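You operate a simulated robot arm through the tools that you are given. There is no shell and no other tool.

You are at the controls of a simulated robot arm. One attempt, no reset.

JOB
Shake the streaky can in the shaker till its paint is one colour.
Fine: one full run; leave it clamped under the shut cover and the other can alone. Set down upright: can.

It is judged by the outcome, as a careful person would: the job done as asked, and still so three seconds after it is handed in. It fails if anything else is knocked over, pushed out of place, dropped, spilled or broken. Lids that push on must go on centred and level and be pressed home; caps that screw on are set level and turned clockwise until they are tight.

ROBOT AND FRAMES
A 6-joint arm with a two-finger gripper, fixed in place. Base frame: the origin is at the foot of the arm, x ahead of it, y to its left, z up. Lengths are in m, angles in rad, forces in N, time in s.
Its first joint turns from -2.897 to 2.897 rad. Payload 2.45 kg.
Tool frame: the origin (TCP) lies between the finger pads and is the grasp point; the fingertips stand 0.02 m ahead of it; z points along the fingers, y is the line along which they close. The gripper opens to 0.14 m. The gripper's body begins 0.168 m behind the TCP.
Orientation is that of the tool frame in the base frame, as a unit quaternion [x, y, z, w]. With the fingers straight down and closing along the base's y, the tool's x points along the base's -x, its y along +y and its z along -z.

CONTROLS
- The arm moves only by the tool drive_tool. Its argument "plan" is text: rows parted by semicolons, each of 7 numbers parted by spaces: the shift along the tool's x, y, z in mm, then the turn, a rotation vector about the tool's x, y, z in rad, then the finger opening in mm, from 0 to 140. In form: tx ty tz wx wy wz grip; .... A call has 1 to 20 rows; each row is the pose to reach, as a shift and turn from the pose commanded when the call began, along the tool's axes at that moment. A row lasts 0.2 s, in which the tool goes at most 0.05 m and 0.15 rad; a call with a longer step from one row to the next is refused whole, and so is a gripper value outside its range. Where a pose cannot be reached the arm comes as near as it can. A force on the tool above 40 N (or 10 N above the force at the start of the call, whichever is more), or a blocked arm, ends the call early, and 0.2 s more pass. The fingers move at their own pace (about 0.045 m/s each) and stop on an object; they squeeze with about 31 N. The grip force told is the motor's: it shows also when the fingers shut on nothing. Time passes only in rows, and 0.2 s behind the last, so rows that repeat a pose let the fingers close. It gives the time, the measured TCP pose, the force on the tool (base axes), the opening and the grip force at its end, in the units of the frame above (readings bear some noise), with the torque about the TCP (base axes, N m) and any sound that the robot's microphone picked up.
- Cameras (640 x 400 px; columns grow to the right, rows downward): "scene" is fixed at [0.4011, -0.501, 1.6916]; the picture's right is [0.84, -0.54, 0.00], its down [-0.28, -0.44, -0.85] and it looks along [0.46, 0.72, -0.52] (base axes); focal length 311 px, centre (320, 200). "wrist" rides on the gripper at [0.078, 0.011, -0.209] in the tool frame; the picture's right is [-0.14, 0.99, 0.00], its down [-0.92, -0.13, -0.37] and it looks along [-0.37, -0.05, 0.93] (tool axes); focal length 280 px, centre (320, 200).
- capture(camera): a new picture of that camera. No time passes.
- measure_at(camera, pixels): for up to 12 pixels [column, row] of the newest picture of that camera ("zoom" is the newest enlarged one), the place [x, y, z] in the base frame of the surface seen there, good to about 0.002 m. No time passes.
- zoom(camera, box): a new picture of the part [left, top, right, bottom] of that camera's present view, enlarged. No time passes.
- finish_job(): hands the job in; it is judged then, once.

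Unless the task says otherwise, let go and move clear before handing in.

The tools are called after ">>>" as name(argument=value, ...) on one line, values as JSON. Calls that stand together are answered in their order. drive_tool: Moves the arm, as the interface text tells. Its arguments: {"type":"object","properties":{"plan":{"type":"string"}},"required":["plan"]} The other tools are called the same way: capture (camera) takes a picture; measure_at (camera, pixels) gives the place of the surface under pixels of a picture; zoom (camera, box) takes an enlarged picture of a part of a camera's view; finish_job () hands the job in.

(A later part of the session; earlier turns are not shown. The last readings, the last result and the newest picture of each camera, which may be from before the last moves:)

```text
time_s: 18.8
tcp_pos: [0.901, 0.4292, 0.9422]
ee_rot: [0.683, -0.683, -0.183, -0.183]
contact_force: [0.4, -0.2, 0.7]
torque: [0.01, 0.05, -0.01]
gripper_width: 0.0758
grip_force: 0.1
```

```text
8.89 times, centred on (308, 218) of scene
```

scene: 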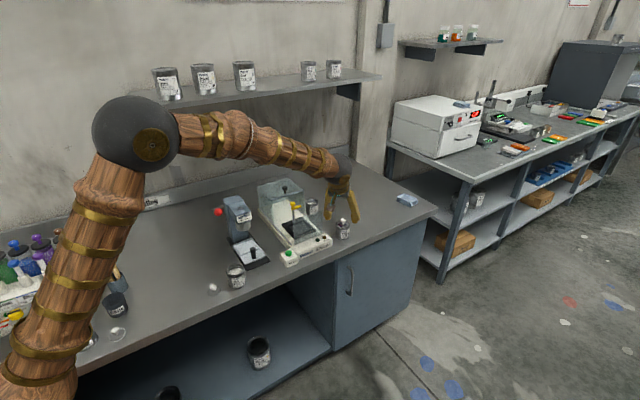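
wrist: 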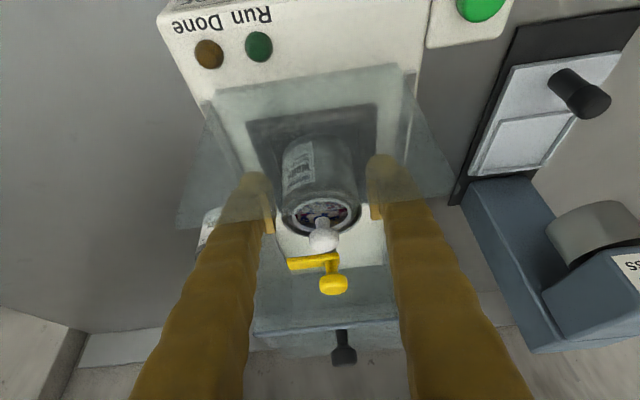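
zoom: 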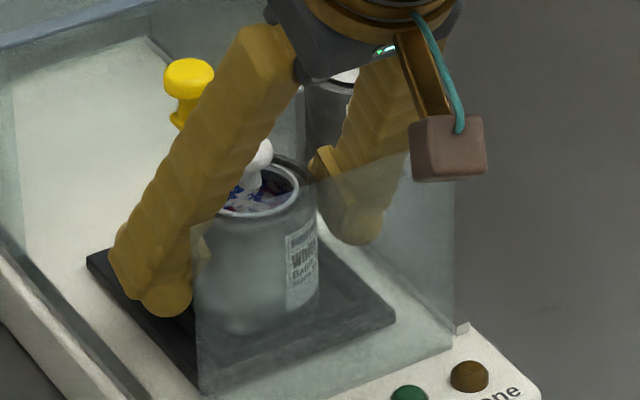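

The can is released and standing in the recess. I'll rise straight up about 0.2 m to look at the can and clamp.

>>> drive_tool(plan="-5 0 -8.7 0 0 0 76; -15 0 -26 0 0 0 76; -30 0 -52 0 0 0 76; -50 0 -86.6 0 0 0 76; -72 0 -124.7 0 0 0 76; -95 0 -164.5 0 0 0 76; -95 0 -164.5 0 0 0 76")

>>> capture(camera="wrist")

>>> zoom(camera="scene", box=[265, 180, 345, 260])

```text
time_s: 20.4
tcp_pos: [0.901, 0.4293, 1.134]
ee_rot: [-0.683, 0.684, 0.182, 0.183]
contact_force: [-1.1, 0.5, 0.3]
torque: [-0.04, 0.0, -0.01]
gripper_width: 0.0761
grip_force: 0.1
```

```text
taken
```

wrist: 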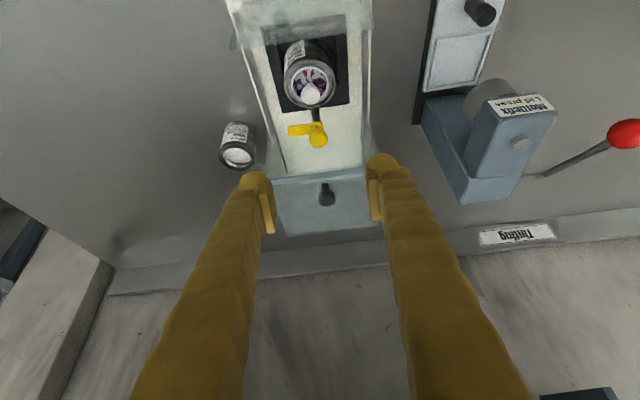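

```text
5.00 times, centred on (305, 220) of scene
```

zoom: 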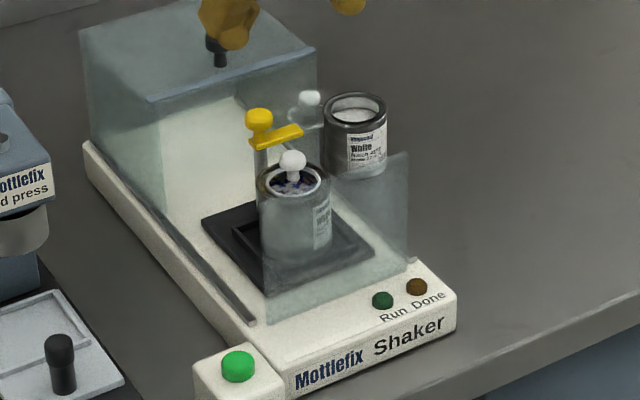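

The can stands upright in the tray. Now I'll look closely at the clamp (wrist (315,132)) and the can.

>>> zoom(camera="wrist", box=[255, 25, 365, 150])

>>> measure_at(camera="zoom", pixels=[[338, 348], [355, 335], [330, 365], [300, 335], [240, 335], [245, 348], [295, 220], [285, 255], [330, 270], [215, 165], [365, 165], [330, 305]])

>>> zoom(camera="scene", box=[288, 190, 322, 225])

```text
3.20 times, centred on (310, 88) of wrist
```

zoom: 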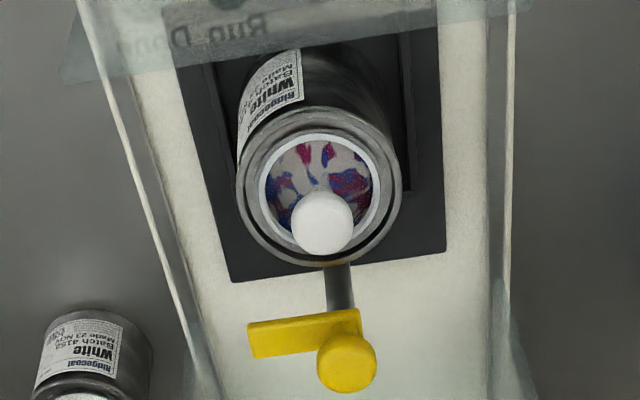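

```text
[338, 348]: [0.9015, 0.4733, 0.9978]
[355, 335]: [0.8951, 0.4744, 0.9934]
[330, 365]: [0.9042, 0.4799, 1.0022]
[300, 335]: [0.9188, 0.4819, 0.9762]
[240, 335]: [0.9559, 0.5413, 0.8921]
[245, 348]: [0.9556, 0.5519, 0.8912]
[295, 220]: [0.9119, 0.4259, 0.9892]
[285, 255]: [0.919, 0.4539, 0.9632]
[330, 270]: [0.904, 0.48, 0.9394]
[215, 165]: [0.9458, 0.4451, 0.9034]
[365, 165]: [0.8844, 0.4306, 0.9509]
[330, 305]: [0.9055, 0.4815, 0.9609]
```

```text
11.43 times, centred on (305, 208) of scene
```

zoom: 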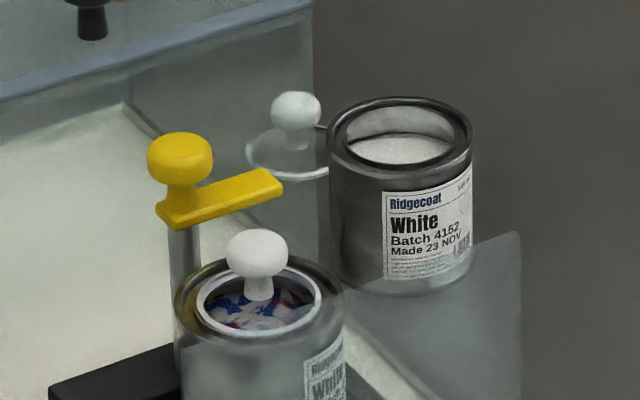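

The clamp bar (z≈0.976) points to +x from the post, while the can's rim is at 0.963, so the bar should swing clockwise over the rim. I'll fix the yellow knob's centre more precisely before gripping it.

>>> zoom(camera="wrist", box=[285, 105, 345, 160])

>>> measure_at(camera="zoom", pixels=[[300, 260], [400, 260], [345, 210], [345, 300], [345, 255], [310, 235], [385, 290], [200, 200], [180, 195], [330, 120], [180, 215], [250, 190]])

```text
7.27 times, centred on (315, 132) of wrist
```

zoom: 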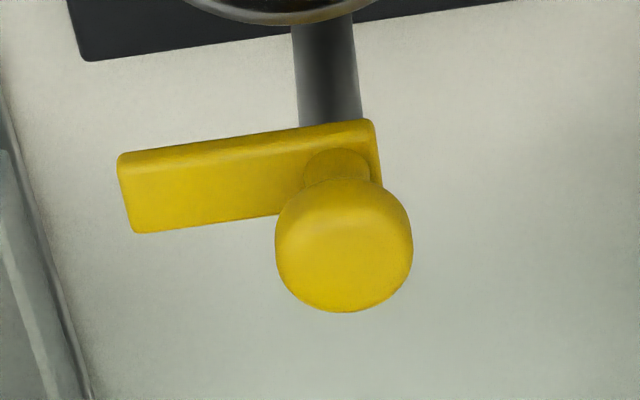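

```text
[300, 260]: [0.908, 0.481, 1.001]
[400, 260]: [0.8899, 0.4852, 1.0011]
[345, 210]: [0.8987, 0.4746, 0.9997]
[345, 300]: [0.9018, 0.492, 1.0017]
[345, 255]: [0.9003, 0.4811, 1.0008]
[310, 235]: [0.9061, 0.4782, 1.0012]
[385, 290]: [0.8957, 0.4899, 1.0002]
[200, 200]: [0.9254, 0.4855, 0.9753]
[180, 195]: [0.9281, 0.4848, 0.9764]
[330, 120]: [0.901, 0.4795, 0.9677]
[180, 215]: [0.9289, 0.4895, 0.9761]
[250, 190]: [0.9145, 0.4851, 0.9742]
```

The knob's axis is about (0.900, 0.484), radius about 12 mm, top at z 1.001, and the bar's top is at 0.9755. I'll move above the knob with the fingers at 44 mm.

>>> drive_tool(plan="-4 0.4 28 0 0 0 60; -8 0.7 56 0 0 0 44; -8.2 0.7 93.7 0 0 0 44; -8.2 0.7 93.7 0 0 0 44; -8.2 0.7 93.7 0 0 0 44")

>>> capture(camera="wrist")

>>> zoom(camera="scene", box=[265, 160, 345, 240])

```text
time_s: 21.6
tcp_pos: [0.9001, 0.4846, 1.054]
ee_rot: [0.683, -0.683, -0.183, -0.183]
contact_force: [0.7, -0.2, -0.2]
torque: [-0.02, -0.05, -0.02]
gripper_width: 0.0439
grip_force: 0.1
```

```text
taken
```

wrist: 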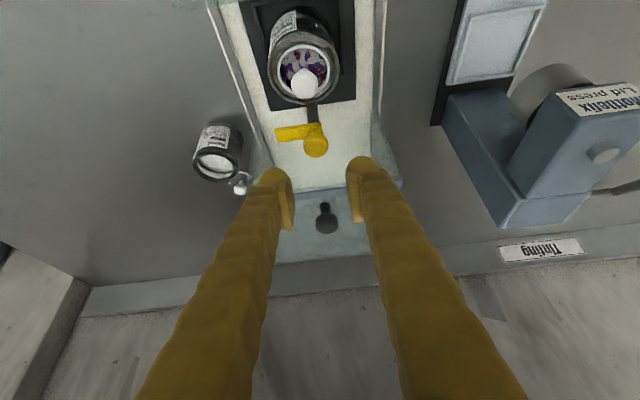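

```text
5.00 times, centred on (305, 200) of scene
```

zoom: 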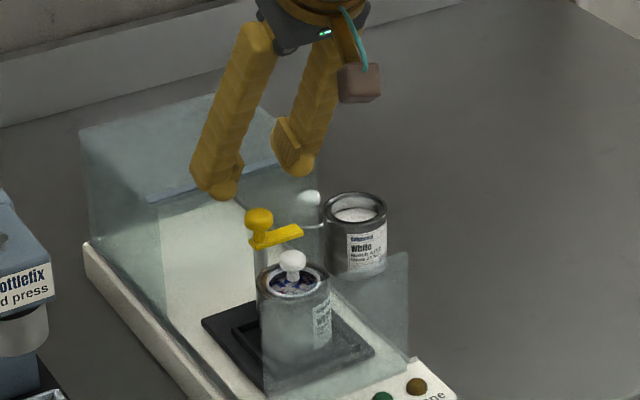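

The fingers are above the knob on its axis. I'll lower straight down until the pads are beside the knob, staying above the bar.

>>> drive_tool(plan="8 0 13.9 0 0 0 44; 16 0 27.7 0 0 0 44; 22 0 38.1 0 0 0 44; 24.5 0 42.4 0 0 0 44; 24.5 0 42.4 0 0 0 44")

>>> capture(camera="wrist")

>>> zoom(camera="scene", box=[275, 180, 325, 235])

```text
time_s: 22.8
tcp_pos: [0.8997, 0.4821, 1.0058]
ee_rot: [0.683, -0.683, -0.184, -0.182]
contact_force: [0.1, -0.9, 0.8]
torque: [0.03, -0.02, 0.01]
gripper_width: 0.044
grip_force: 0.1
```

```text
taken
```

wrist: 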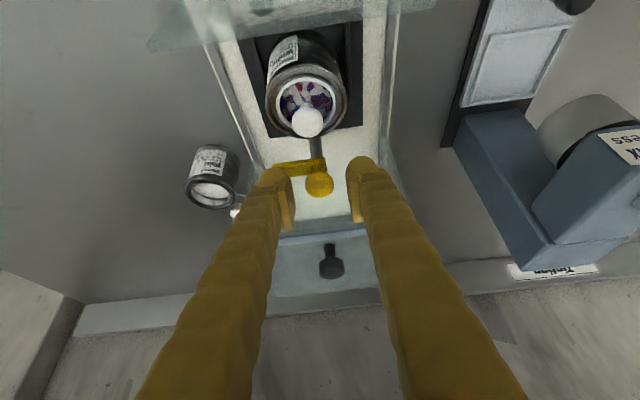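

```text
7.27 times, centred on (300, 208) of scene
```

zoom: 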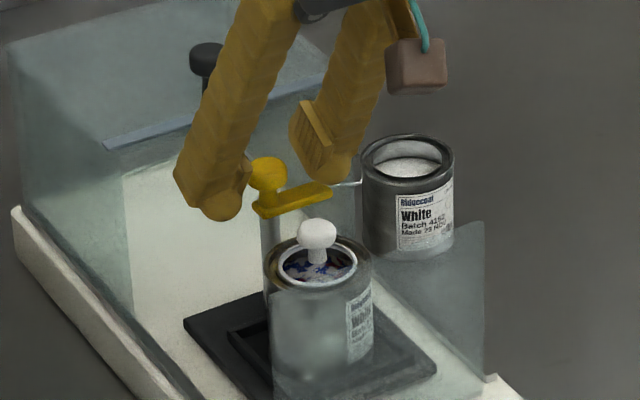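

The knob lies between the pads with no contact so far. I'll close the fingers on it.

>>> drive_tool(plan="0 0 0 0 0 0 32; 0 0 0 0 0 0 22; 0 0 0 0 0 0 10; 0 0 0 0 0 0 10; 0 0 0 0 0 0 10")

>>> capture(camera="wrist")

>>> zoom(camera="scene", box=[275, 180, 325, 235])

```text
time_s: 24.0
tcp_pos: [0.9006, 0.483, 1.0071]
ee_rot: [-0.683, 0.683, 0.183, 0.183]
contact_force: [-0.6, 0.7, -0.9]
torque: [0.01, 0.0, 0.0]
gripper_width: 0.0227
grip_force: 44.9
```

```text
taken
```

wrist: 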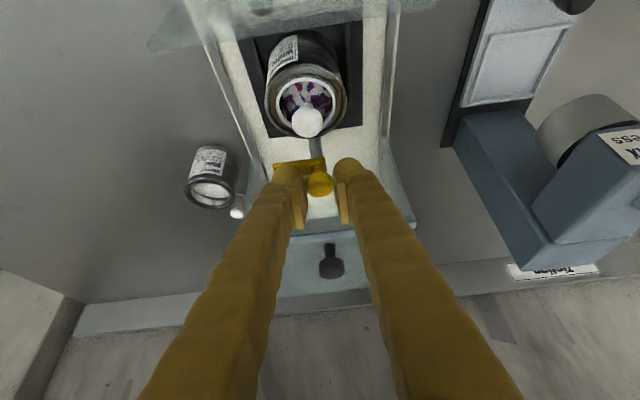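

```text
7.27 times, centred on (300, 208) of scene
```

zoom: 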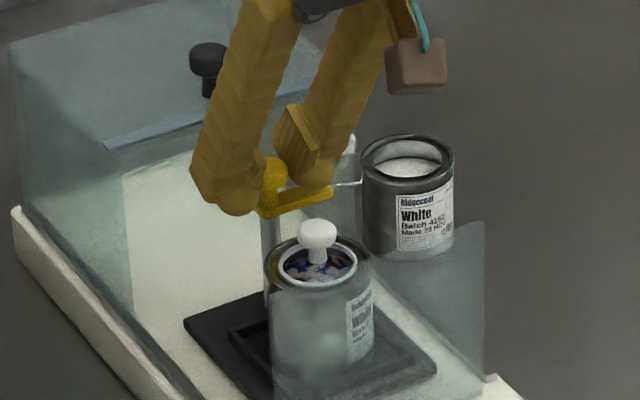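

The knob is gripped (22.7 mm). I'll try a first clockwise turn (from above) of 0.3 rad and see whether the bar follows.

>>> drive_tool(plan="0 0 0 0.05 0 0.0866 10; 0 0 0 0.1 0 0.1732 10; 0 0 0 0.15 0 0.2598 10; 0 0 0 0.15 0 0.2598 10")

>>> capture(camera="wrist")

>>> zoom(camera="scene", box=[275, 180, 325, 235])

```text
time_s: 25.0
tcp_pos: [0.9009, 0.484, 1.0061]
ee_rot: [-0.573, 0.778, 0.154, 0.209]
contact_force: [-2.3, 11.4, -5.2]
torque: [0.29, -0.03, 0.01]
gripper_width: 0.0226
grip_force: 45.1
```

```text
taken
```

wrist: 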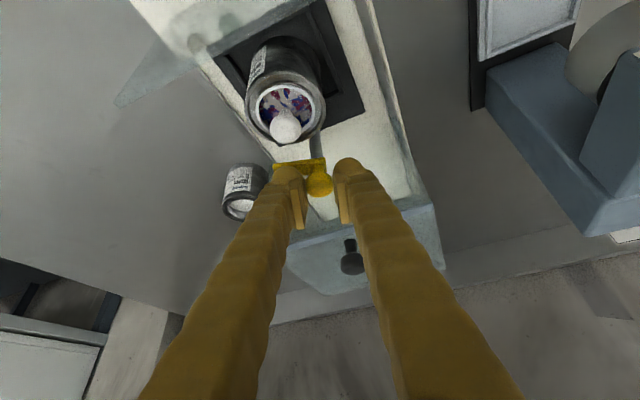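

```text
7.27 times, centred on (300, 208) of scene
```

zoom: 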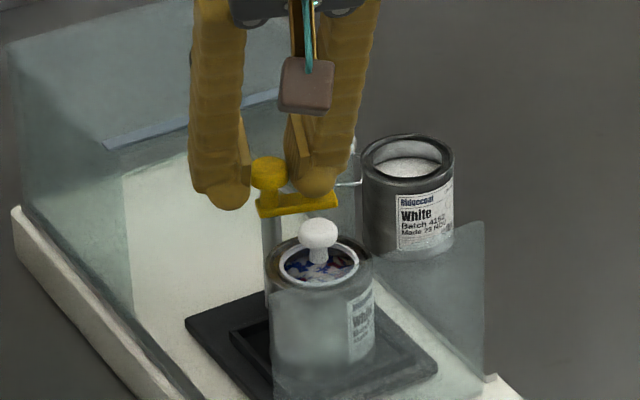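

The bar turned with the knob, at a sideways load of 11 N in +y. I'll shift about 1.5 mm toward +y to relieve it and turn another 0.6 rad.

>>> drive_tool(plan="-1.2 0.4 0.7 0 0 0 10; -1.2 0.4 0.7 0.05 0 0.0866 10; -1.2 0.4 0.7 0.1 0 0.1732 10; -1.2 0.4 0.7 0.15 0 0.2598 10; -1.2 0.4 0.7 0.2 0 0.3464 10; -1.2 0.4 0.7 0.25 0 0.433 10; -1.2 0.4 0.7 0.3 0 0.5196 10; -1.2 0.4 0.7 0.3 0 0.5196 10")

>>> capture(camera="wrist")

>>> zoom(camera="scene", box=[275, 180, 325, 235])

```text
time_s: 26.8
tcp_pos: [0.9005, 0.4842, 1.0054]
ee_rot: [-0.317, 0.913, 0.085, 0.244]
contact_force: [-2.5, -17.8, 1.6]
torque: [-0.08, -0.16, -0.03]
gripper_width: 0.0225
grip_force: 45.4
```

```text
taken
```

wrist: 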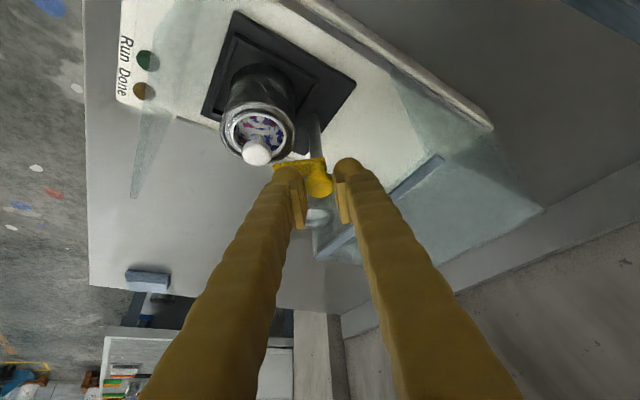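

```text
7.27 times, centred on (300, 208) of scene
```

zoom: 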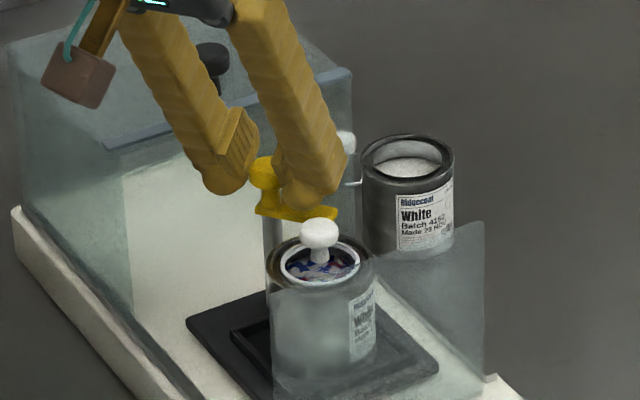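

The bar has swung about 52° and the load has flipped to −18 N in y, so I overcorrected. I'll shift back 0.9 mm and turn another 0.6 rad.

>>> drive_tool(plan="0.5 -0.7 -0.3 0 0 0 10; 0.5 -0.7 -0.3 0.05 0 0.0866 10; 0.5 -0.7 -0.3 0.1 0 0.1732 10; 0.5 -0.7 -0.3 0.15 0 0.2598 10; 0.5 -0.7 -0.3 0.2 0 0.3464 10; 0.5 -0.7 -0.3 0.25 0 0.433 10; 0.5 -0.7 -0.3 0.3 0 0.5196 10; 0.5 -0.7 -0.3 0.3 0 0.5196 10")

>>> capture(camera="wrist")

>>> zoom(camera="scene", box=[275, 180, 325, 235])

```text
time_s: 27.7
tcp_pos: [0.8965, 0.4847, 1.0065]
ee_rot: [-0.205, 0.944, 0.055, 0.251]
contact_force: [-4.4, -2.2, 4.2]
torque: [0.26, 0.1, 0.38]
gripper_width: 0.0224
grip_force: 45.0
stopped in row 4: the force on the tool passed its limit at 45 N (the readings are from after the stop); the commanded pose is now the measured one
```

```text
taken
```

wrist: 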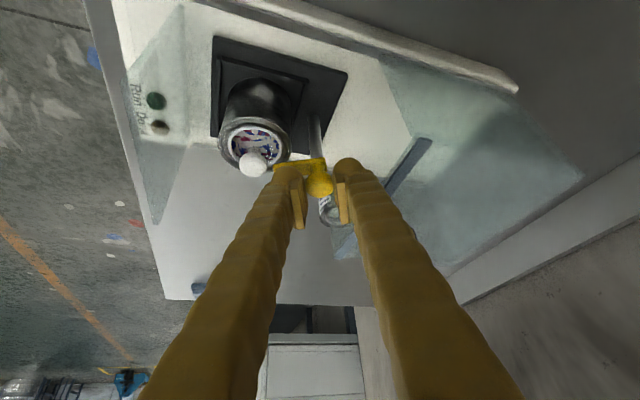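

```text
7.27 times, centred on (300, 208) of scene
```

zoom: 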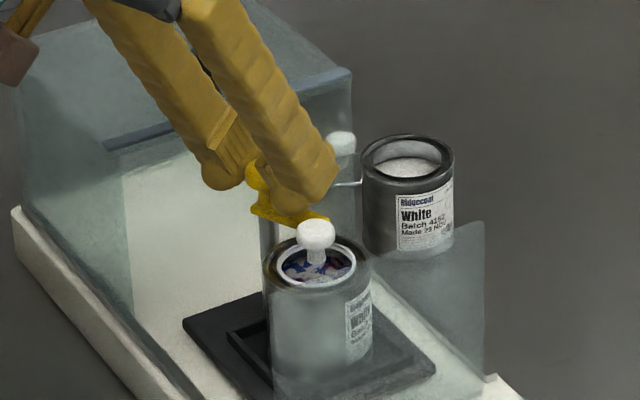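

The turn stopped at about 65° with a force spike, and the TCP moved to x 0.8965. I'll look closely to see what touched before going further.

>>> zoom(camera="wrist", box=[210, 90, 440, 240])

>>> capture(camera="scene")

>>> zoom(camera="scene", box=[285, 195, 320, 225])

```text
2.67 times, centred on (325, 165) of wrist
```

zoom: 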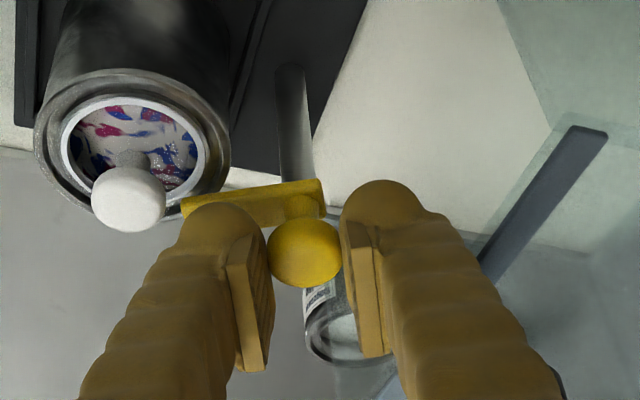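

```text
taken
```

scene: 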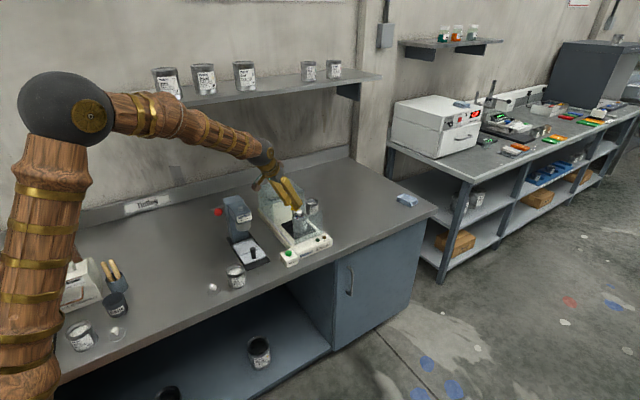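

```text
13.33 times, centred on (302, 210) of scene
```

zoom: 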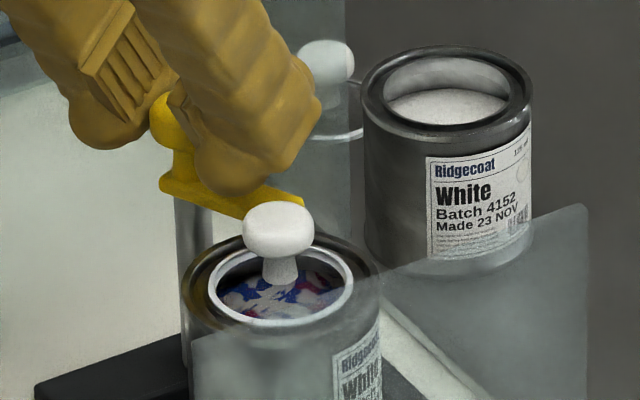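

>>> measure_at(camera="zoom", pixels=[[285, 203], [270, 200], [240, 190], [275, 235], [300, 198], [230, 215], [220, 235], [205, 190], [190, 285], [340, 250], [270, 320], [290, 255]])

>>> zoom(camera="wrist", box=[215, 110, 345, 190])

>>> measure_at(camera="zoom", pixels=[[190, 255], [190, 290], [230, 230], [245, 215], [285, 265], [300, 240], [330, 235], [400, 225], [520, 225], [285, 250], [270, 180], [240, 130]])

```text
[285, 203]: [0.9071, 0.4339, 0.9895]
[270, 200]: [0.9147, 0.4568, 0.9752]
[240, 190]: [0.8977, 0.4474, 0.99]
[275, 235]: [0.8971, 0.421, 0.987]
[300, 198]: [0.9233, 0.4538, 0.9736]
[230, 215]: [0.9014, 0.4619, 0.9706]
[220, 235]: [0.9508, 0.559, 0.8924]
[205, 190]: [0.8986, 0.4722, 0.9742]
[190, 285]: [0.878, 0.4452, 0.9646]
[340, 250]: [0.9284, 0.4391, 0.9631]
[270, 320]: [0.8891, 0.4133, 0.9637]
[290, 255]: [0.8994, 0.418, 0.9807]
```

```text
4.92 times, centred on (280, 150) of wrist
```

zoom: 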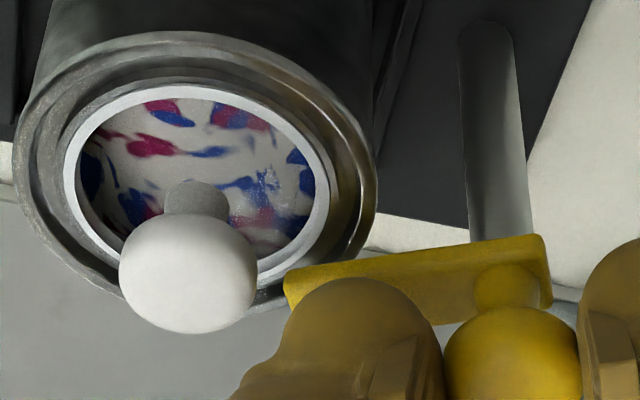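

```text
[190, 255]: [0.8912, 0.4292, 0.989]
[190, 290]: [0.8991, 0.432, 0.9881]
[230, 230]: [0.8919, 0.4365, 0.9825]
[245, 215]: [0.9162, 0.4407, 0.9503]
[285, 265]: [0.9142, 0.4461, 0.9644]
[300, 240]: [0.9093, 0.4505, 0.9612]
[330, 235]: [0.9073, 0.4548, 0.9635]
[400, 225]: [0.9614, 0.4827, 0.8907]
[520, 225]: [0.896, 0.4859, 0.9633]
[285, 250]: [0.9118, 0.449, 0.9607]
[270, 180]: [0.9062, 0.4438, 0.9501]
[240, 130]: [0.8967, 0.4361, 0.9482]
```

The bar tip (about z 0.975) doesn't touch the lid knob. The fingers look bulkier than nominal though, so the +y finger may be brushing the cover's front edge. I'll measure that area.

>>> zoom(camera="wrist", box=[320, 110, 480, 250])

>>> measure_at(camera="zoom", pixels=[[420, 100], [300, 230], [340, 190], [260, 240], [180, 240], [110, 200], [170, 170], [140, 160], [200, 300], [380, 80], [290, 290], [80, 180]])

>>> zoom(camera="scene", box=[255, 165, 325, 235])

>>> measure_at(camera="zoom", pixels=[[240, 100], [300, 110], [270, 140], [330, 170], [130, 130], [150, 150], [320, 200], [360, 170], [290, 170], [420, 95], [345, 205], [260, 80]])

```text
2.86 times, centred on (400, 180) of wrist
```

zoom: 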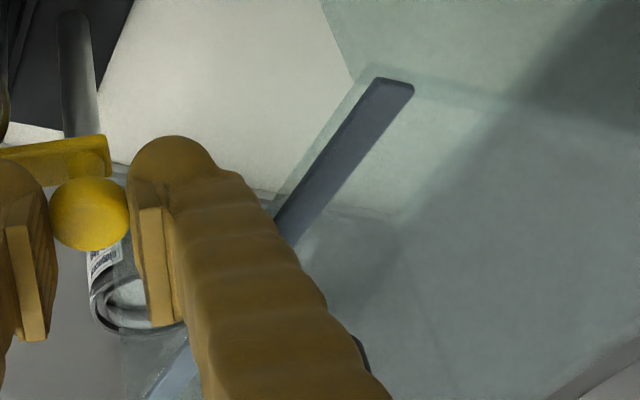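

```text
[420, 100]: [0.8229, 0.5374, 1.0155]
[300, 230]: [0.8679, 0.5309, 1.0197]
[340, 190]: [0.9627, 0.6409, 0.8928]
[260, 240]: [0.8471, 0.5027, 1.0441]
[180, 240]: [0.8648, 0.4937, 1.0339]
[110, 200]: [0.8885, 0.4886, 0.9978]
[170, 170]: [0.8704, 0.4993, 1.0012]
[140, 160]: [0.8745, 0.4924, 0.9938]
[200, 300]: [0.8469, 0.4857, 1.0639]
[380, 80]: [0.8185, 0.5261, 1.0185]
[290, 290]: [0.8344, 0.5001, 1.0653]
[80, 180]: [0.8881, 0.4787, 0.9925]
```

```text
5.71 times, centred on (290, 200) of scene
```

zoom: 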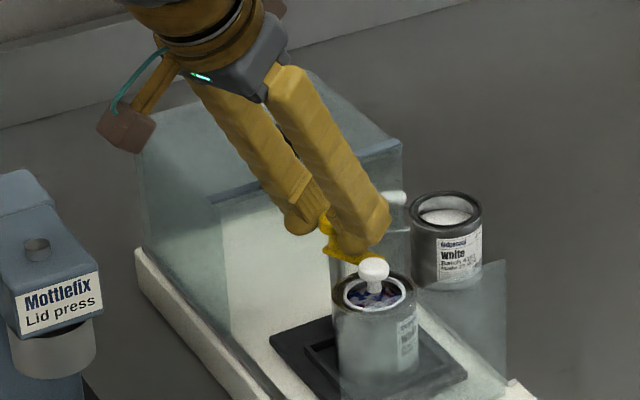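

```text
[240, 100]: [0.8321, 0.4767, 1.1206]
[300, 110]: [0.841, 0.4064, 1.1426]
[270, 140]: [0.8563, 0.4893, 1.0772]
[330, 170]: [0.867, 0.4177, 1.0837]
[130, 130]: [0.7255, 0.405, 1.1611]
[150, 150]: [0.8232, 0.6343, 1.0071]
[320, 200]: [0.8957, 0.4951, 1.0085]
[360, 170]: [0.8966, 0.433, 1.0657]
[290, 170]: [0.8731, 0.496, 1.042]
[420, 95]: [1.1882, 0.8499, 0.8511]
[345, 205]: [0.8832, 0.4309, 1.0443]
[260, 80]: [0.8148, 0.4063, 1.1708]
```

The fingers clear the cover edge (finger y≈0.50, cover 0.526). I'll hold still for one moment to get a settled reading of pose and force.

>>> drive_tool(plan="0 0 0 0 0 0 10; 0 0 0 0 0 0 10")

>>> zoom(camera="wrist", box=[260, 140, 380, 230])

>>> measure_at(camera="zoom", pixels=[[320, 180], [290, 160], [350, 160], [320, 215], [320, 130], [300, 190], [345, 190]])

```text
time_s: 28.3
tcp_pos: [0.8981, 0.4858, 1.0064]
ee_rot: [-0.205, 0.944, 0.055, 0.251]
contact_force: [-6.0, -3.9, 7.5]
torque: [0.28, 0.06, 0.42]
gripper_width: 0.0223
grip_force: 44.7
```

```text
4.44 times, centred on (320, 185) of wrist
```

zoom: 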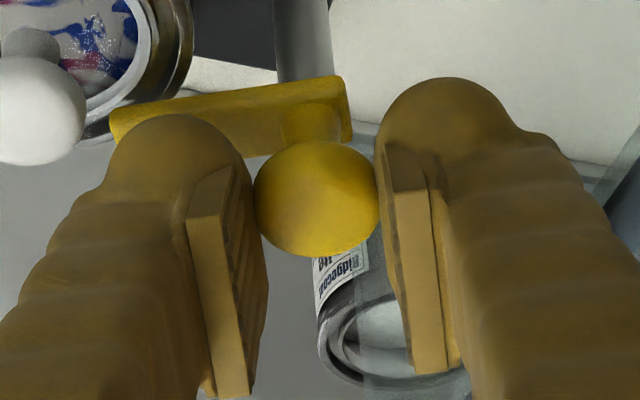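

```text
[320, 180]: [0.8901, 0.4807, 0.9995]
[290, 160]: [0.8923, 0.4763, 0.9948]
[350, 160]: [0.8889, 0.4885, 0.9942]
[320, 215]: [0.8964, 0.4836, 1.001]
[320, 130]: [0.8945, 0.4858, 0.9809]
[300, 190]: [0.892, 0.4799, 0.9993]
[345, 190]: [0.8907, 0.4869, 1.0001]
```

The settled torque of +0.42 N·m about z shows the bar itself is meeting resistance. I'll zoom on the bar tip, rim and lid knob to see what's touching.

>>> zoom(camera="wrist", box=[240, 130, 330, 185])

>>> measure_at(camera="zoom", pixels=[[230, 175], [235, 195], [245, 215], [260, 175], [300, 165], [400, 140], [300, 195], [130, 120], [160, 150], [155, 110], [60, 130], [180, 170]])

>>> zoom(camera="scene", box=[292, 198, 316, 222])

>>> measure_at(camera="zoom", pixels=[[250, 160], [200, 150], [170, 130], [300, 180], [320, 195], [310, 200], [260, 180], [240, 170], [330, 240], [300, 230], [270, 210], [400, 260]])

```text
7.11 times, centred on (285, 158) of wrist
```

zoom: 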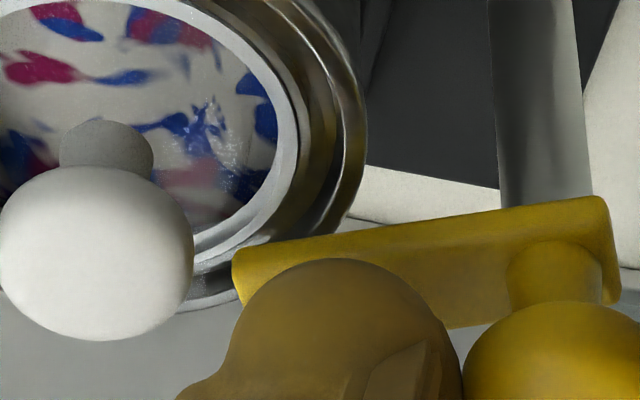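

```text
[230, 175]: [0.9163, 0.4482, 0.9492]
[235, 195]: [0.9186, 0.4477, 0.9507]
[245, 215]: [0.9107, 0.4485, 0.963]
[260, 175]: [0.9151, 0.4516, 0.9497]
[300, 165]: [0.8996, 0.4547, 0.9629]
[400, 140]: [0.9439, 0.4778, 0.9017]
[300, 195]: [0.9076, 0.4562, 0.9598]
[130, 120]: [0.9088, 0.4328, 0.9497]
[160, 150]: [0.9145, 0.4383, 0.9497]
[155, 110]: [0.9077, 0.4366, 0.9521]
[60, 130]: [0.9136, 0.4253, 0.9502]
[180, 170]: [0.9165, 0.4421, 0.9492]
```

```text
16.00 times, centred on (304, 210) of scene
```

zoom: 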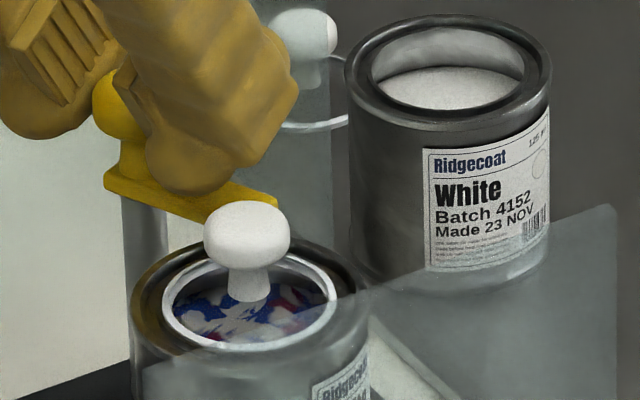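

```text
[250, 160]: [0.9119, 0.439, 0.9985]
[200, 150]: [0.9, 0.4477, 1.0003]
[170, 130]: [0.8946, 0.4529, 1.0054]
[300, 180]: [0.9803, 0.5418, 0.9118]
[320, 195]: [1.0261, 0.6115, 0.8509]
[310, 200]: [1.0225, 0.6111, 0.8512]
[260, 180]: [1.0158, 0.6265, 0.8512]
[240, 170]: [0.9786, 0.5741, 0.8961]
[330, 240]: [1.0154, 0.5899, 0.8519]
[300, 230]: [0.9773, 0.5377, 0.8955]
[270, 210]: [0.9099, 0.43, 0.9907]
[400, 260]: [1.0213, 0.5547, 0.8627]
```

Nothing is visibly in contact at the bar tip. However, the bulky −y finger hangs close to the lid knob, so I'll let go of the clamp knob, rise straight up, look clearly and regrip at a better yaw.

>>> drive_tool(plan="0 0 0 0 0 0 25; 0 0 0 0 0 0 27; -2.5 0 -4.3 0 0 0 27; -7.5 0 -13 0 0 0 28; -15 0 -26 0 0 0 30; -30 0 -52 0 0 0 40; -50 0 -86.6 0 0 0 44; -50 0 -86.6 0 0 0 44")

>>> capture(camera="wrist")

>>> zoom(camera="scene", box=[275, 180, 325, 235])

```text
time_s: 30.1
tcp_pos: [0.8982, 0.4844, 1.1067]
ee_rot: [-0.205, 0.944, 0.055, 0.251]
contact_force: [0.5, -0.2, 0.8]
torque: [-0.02, 0.03, -0.04]
gripper_width: 0.044
grip_force: 0.1
```

```text
taken
```

wrist: 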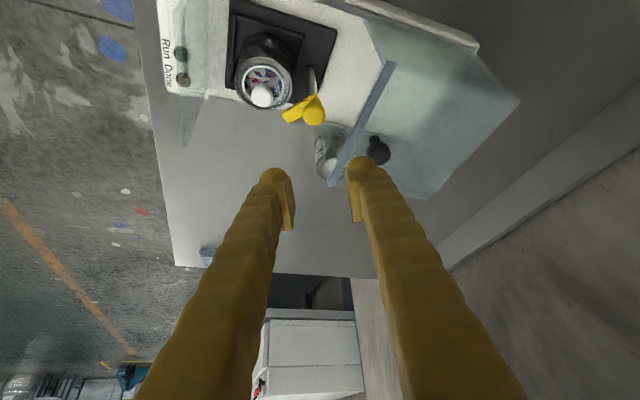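

```text
7.27 times, centred on (300, 208) of scene
```

zoom: 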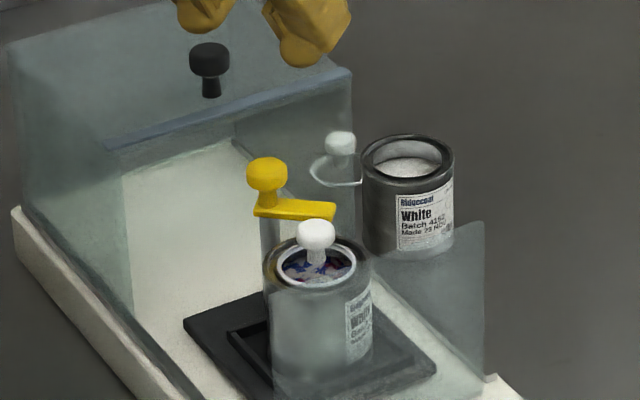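

The bar is still turned but seems to have relaxed back some. I'll measure its present angle.

>>> zoom(camera="wrist", box=[225, 50, 345, 135])

>>> measure_at(camera="zoom", pixels=[[345, 335], [365, 300], [330, 370], [400, 250], [470, 270], [470, 320], [450, 240], [195, 205], [170, 230], [235, 225], [385, 265], [340, 315]])

```text
4.71 times, centred on (285, 92) of wrist
```

zoom: 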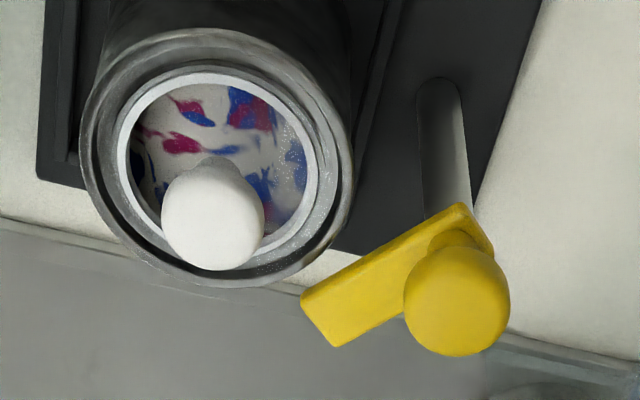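

```text
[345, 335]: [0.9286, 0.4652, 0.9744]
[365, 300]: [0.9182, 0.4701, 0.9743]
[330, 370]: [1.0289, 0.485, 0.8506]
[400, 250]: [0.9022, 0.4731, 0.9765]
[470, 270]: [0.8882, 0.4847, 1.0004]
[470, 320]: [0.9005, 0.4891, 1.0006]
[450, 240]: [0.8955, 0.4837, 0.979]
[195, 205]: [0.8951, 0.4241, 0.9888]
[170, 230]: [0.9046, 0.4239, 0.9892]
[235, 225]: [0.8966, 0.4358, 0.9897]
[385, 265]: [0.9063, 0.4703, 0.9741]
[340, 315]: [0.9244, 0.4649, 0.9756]
```

The bar is now at about −37°, so it sprang back from −62° when released. The hinge may be spring-loaded or simply drifting, so I'll let a moment pass and measure again.

>>> drive_tool(plan="0 0 0 0 0 0 44; 0 0 0 0 0 0 44; 0 0 0 0 0 0 44")

>>> zoom(camera="wrist", box=[225, 50, 345, 135])

>>> measure_at(camera="zoom", pixels=[[345, 335], [365, 300], [310, 300], [400, 250], [330, 340], [340, 315], [385, 325], [465, 215]])

```text
time_s: 30.9
tcp_pos: [0.8998, 0.4834, 1.1065]
ee_rot: [-0.204, 0.945, 0.055, 0.251]
contact_force: [-0.2, -0.3, -0.7]
torque: [-0.06, 0.01, 0.01]
gripper_width: 0.0441
grip_force: 0.0
```

```text
4.71 times, centred on (285, 92) of wrist
```

zoom: 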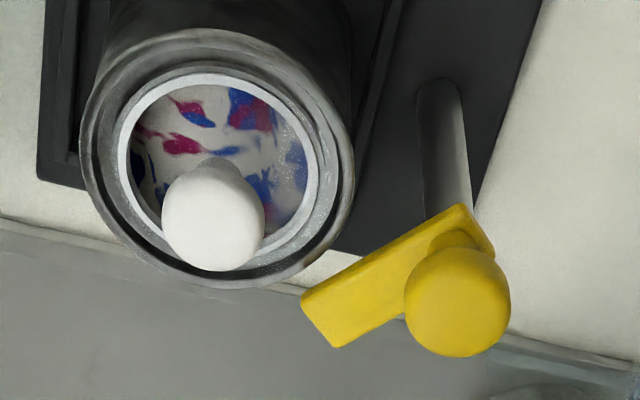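

```text
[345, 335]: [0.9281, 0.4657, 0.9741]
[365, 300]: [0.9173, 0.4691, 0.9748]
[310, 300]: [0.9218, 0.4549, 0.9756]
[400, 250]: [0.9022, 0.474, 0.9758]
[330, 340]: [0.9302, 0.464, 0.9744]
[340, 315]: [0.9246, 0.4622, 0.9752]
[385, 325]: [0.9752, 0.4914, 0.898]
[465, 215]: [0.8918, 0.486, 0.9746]
```

The bar now rests at about −45°, just outside the can's rim circle. The resistance may therefore be the bar meeting the rim, so I'll measure the heights of the bar's underside and the rim carefully.

>>> zoom(camera="scene", box=[290, 198, 316, 224])

```text
15.38 times, centred on (303, 211) of scene
```

zoom: 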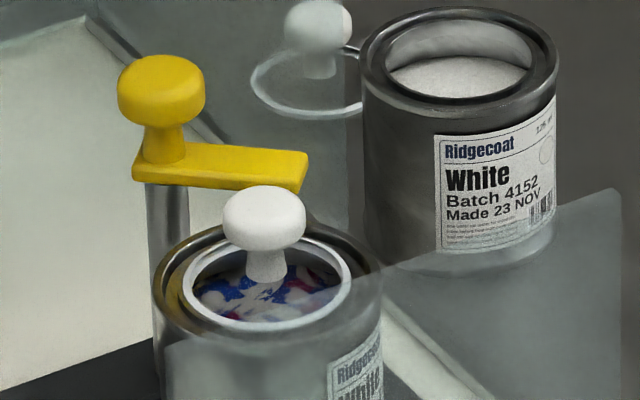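

>>> measure_at(camera="zoom", pixels=[[136, 176], [150, 180], [180, 182], [200, 184], [210, 187], [150, 160], [220, 165], [290, 160], [302, 180], [300, 187], [306, 160], [143, 150]])

>>> measure_at(camera="zoom", pixels=[[200, 235], [185, 245], [160, 280], [215, 320], [310, 225], [340, 235], [265, 200], [240, 215], [290, 215], [265, 235], [185, 290], [345, 280]])

```text
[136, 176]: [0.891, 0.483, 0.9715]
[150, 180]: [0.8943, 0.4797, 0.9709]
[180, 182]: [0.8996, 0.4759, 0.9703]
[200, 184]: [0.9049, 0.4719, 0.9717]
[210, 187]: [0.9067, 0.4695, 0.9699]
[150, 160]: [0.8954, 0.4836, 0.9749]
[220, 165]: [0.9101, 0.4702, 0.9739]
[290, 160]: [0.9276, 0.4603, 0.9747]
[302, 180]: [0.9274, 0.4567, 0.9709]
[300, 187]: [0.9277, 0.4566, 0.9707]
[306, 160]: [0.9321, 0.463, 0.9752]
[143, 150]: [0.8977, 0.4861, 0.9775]
```

```text
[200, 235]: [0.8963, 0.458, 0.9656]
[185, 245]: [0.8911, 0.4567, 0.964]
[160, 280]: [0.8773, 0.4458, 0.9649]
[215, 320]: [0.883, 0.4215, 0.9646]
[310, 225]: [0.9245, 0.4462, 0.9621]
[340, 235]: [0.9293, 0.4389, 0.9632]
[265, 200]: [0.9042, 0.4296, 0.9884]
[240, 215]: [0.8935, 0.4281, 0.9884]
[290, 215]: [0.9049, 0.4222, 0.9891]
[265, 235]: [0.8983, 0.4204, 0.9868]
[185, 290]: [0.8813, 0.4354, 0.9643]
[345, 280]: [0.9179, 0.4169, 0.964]
```

The bar's underside (about 0.969) clears the rim (about 0.964), so the resistance more likely came from my bulky fingers near the lid knob or cover at that yaw. I'll turn the tool to yaw 105° above the knob so the remaining swing keeps the fingers clear of both.

>>> drive_tool(plan="-3.4 -0.2 -5 0 0 0 44; -6.8 -0.4 -10 -0.07 0 -0.1217 44; -10.2 -0.6 -15 -0.1405 0 -0.2433 44; -13.6 -0.8 -19.9 -0.2108 0 -0.365 44; -13.6 -0.8 -19.9 -0.281 0 -0.4867 44; -13.6 -0.8 -19.9 -0.3513 0 -0.6084 44; -13.6 -0.8 -19.9 -0.4215 0 -0.73 44; -13.6 -0.8 -19.9 -0.4918 0 -0.8517 44; -13.6 -0.8 -19.9 -0.562 0 -0.9734 44; -13.6 -0.8 -19.9 -0.6323 0 -1.095 44; -13.6 -0.8 -19.9 -0.7025 0 -1.2167 44; -13.6 -0.8 -19.9 -0.7025 0 -1.2167 44")

>>> capture(camera="wrist")

>>> zoom(camera="scene", box=[265, 160, 345, 240])

```text
time_s: 33.5
tcp_pos: [0.9016, 0.484, 1.1302]
ee_rot: [0.766, -0.588, -0.206, -0.155]
contact_force: [-0.3, 0.7, 0.4]
torque: [0.02, 0.0, 0.01]
gripper_width: 0.044
grip_force: 0.1
```

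```text
taken
```

wrist: 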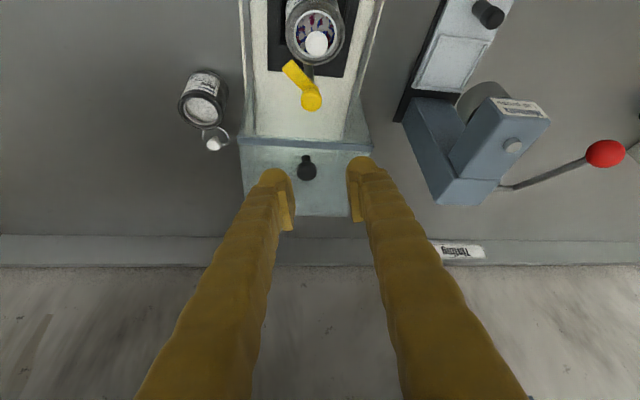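

```text
5.00 times, centred on (305, 200) of scene
```

zoom: 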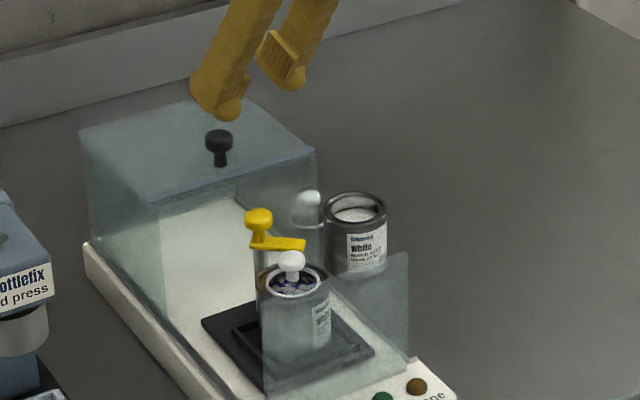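

Yaw 105° is reached. From here I have a clean view of the bar, so I'll measure its angle and the knob centre once more.

>>> zoom(camera="wrist", box=[265, 10, 365, 120])

>>> measure_at(camera="zoom", pixels=[[265, 210], [255, 240], [300, 225], [280, 255], [345, 300], [335, 320], [365, 310], [350, 335], [350, 280], [325, 125], [280, 135], [370, 150]])

```text
3.64 times, centred on (315, 65) of wrist
```

zoom: 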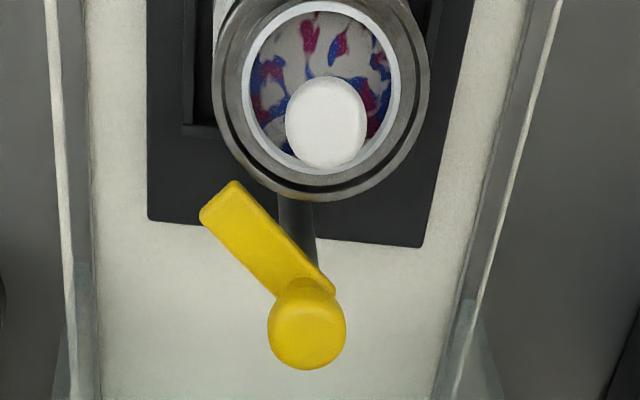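

```text
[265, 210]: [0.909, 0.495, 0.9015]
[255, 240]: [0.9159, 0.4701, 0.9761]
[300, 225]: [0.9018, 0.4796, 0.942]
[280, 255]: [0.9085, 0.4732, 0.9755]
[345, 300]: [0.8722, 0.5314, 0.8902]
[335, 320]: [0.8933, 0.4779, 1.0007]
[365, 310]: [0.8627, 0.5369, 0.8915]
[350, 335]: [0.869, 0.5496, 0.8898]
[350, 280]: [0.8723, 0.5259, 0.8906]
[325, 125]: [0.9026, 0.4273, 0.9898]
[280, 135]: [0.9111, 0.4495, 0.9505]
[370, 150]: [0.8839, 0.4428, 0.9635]
```

>>> measure_at(camera="zoom", pixels=[[307, 325], [274, 328], [341, 328], [307, 290], [307, 362], [285, 300], [330, 355], [230, 190], [205, 215], [240, 210], [330, 285], [315, 275]])

```text
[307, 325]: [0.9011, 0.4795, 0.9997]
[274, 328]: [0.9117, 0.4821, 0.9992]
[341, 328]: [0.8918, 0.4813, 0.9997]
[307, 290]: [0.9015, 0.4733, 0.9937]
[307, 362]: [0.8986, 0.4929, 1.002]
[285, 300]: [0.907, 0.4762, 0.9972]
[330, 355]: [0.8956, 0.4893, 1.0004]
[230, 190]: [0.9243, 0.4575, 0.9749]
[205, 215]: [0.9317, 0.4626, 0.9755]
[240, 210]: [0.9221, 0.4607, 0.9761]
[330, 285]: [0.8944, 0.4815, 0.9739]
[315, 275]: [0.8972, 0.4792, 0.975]
```

The bar is at about −40° and the knob centre is about (0.901, 0.484). I'll lower straight down over the knob with the fingers at 44 mm.

>>> drive_tool(plan="20 0 34.6 0 0 0 44; 40 0 69.3 0 0 0 44; 52 0 90 0 0 0 44; 59 0 102.2 0 0 0 44; 62 0 107.4 0 0 0 44; 62 0 107.4 0 0 0 44")

>>> capture(camera="wrist")

>>> zoom(camera="scene", box=[275, 180, 325, 235])

```text
time_s: 34.9
tcp_pos: [0.8998, 0.4864, 1.0071]
ee_rot: [0.766, -0.589, -0.206, -0.155]
contact_force: [0.9, -0.2, -0.3]
torque: [-0.01, 0.02, 0.0]
gripper_width: 0.0441
grip_force: 0.1
```

```text
taken
```

wrist: 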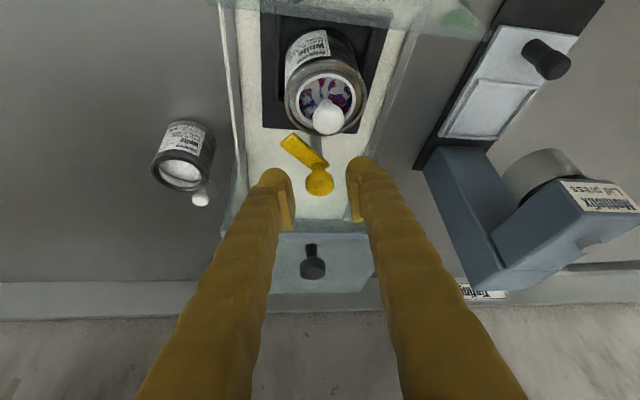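

```text
7.27 times, centred on (300, 208) of scene
```

zoom: 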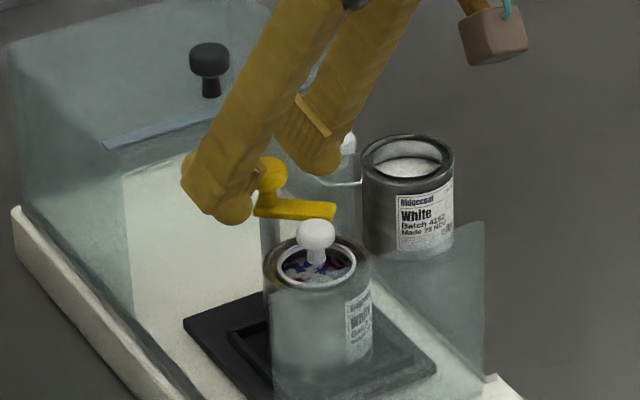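

The knob is between the pads again, well clear of the lid knob. Closing on it.

>>> drive_tool(plan="0 0 0 0 0 0 32; 0 0 0 0 0 0 22; 0 0 0 0 0 0 10; 0 0 0 0 0 0 10")

>>> drive_tool(plan="0 0 0 0.04 0 0.0693 10; 0 0 0 0.08 0 0.1386 10; 0 0 0 0.12 0 0.2078 10; 0 0 0 0.12 0 0.2078 10")

>>> capture(camera="wrist")

>>> zoom(camera="scene", box=[275, 180, 325, 235])

```text
time_s: 35.9
tcp_pos: [0.8998, 0.4864, 1.0065]
ee_rot: [0.766, -0.589, -0.206, -0.155]
contact_force: [0.1, -1.0, 0.1]
torque: [-0.04, 0.04, -0.01]
gripper_width: 0.0224
grip_force: 43.0
```

```text
time_s: 36.9
tcp_pos: [0.9011, 0.4861, 1.0059]
ee_rot: [0.69, -0.677, -0.186, -0.18]
contact_force: [0.2, 5.0, 2.8]
torque: [-0.06, 0.01, 0.01]
gripper_width: 0.0226
grip_force: 44.9
```

```text
taken
```

wrist: 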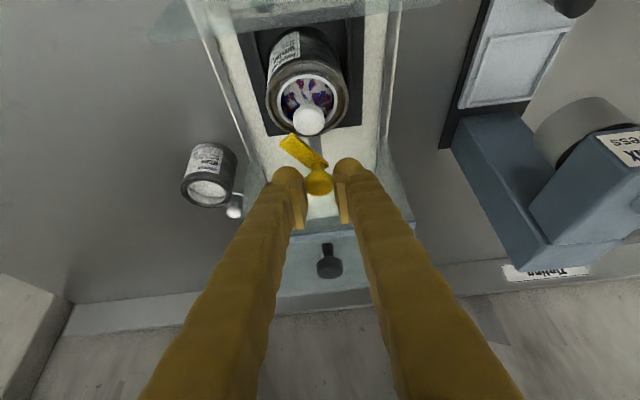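

```text
7.27 times, centred on (300, 208) of scene
```

zoom: 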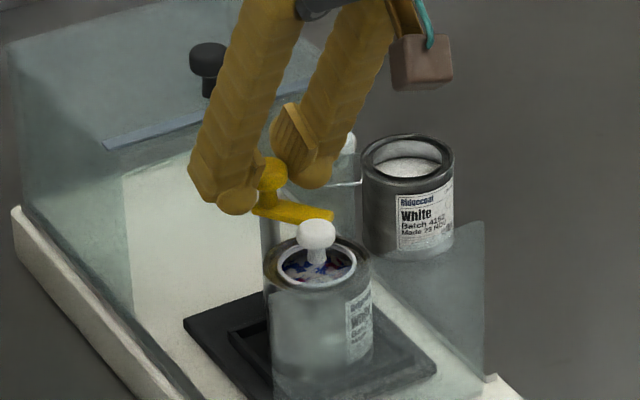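

The bar followed to about −54° with almost no torque. I'll turn another 0.24 rad and check the torque past the earlier sticking point.

>>> drive_tool(plan="0 0 0 0.03 0 0.052 10; 0 0 0 0.06 0 0.1039 10; 0 0 0 0.09 0 0.1559 10; 0 0 0 0.12 0 0.2078 10; 0 0 0 0.12 0 0.2078 10")

>>> capture(camera="wrist")

>>> zoom(camera="scene", box=[275, 180, 325, 235])

```text
time_s: 38.1
tcp_pos: [0.8994, 0.4857, 1.0049]
ee_rot: [-0.604, 0.754, 0.162, 0.2]
contact_force: [0.8, 29.5, 4.5]
torque: [0.53, -0.01, 0.01]
gripper_width: 0.0226
grip_force: 44.6
```

```text
taken
```

wrist: 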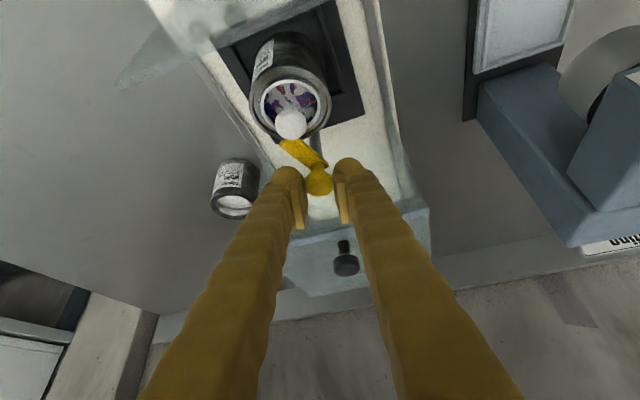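

```text
7.27 times, centred on (300, 208) of scene
```

zoom: 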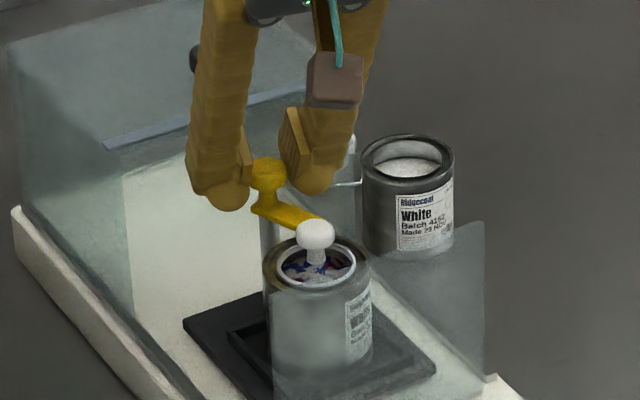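

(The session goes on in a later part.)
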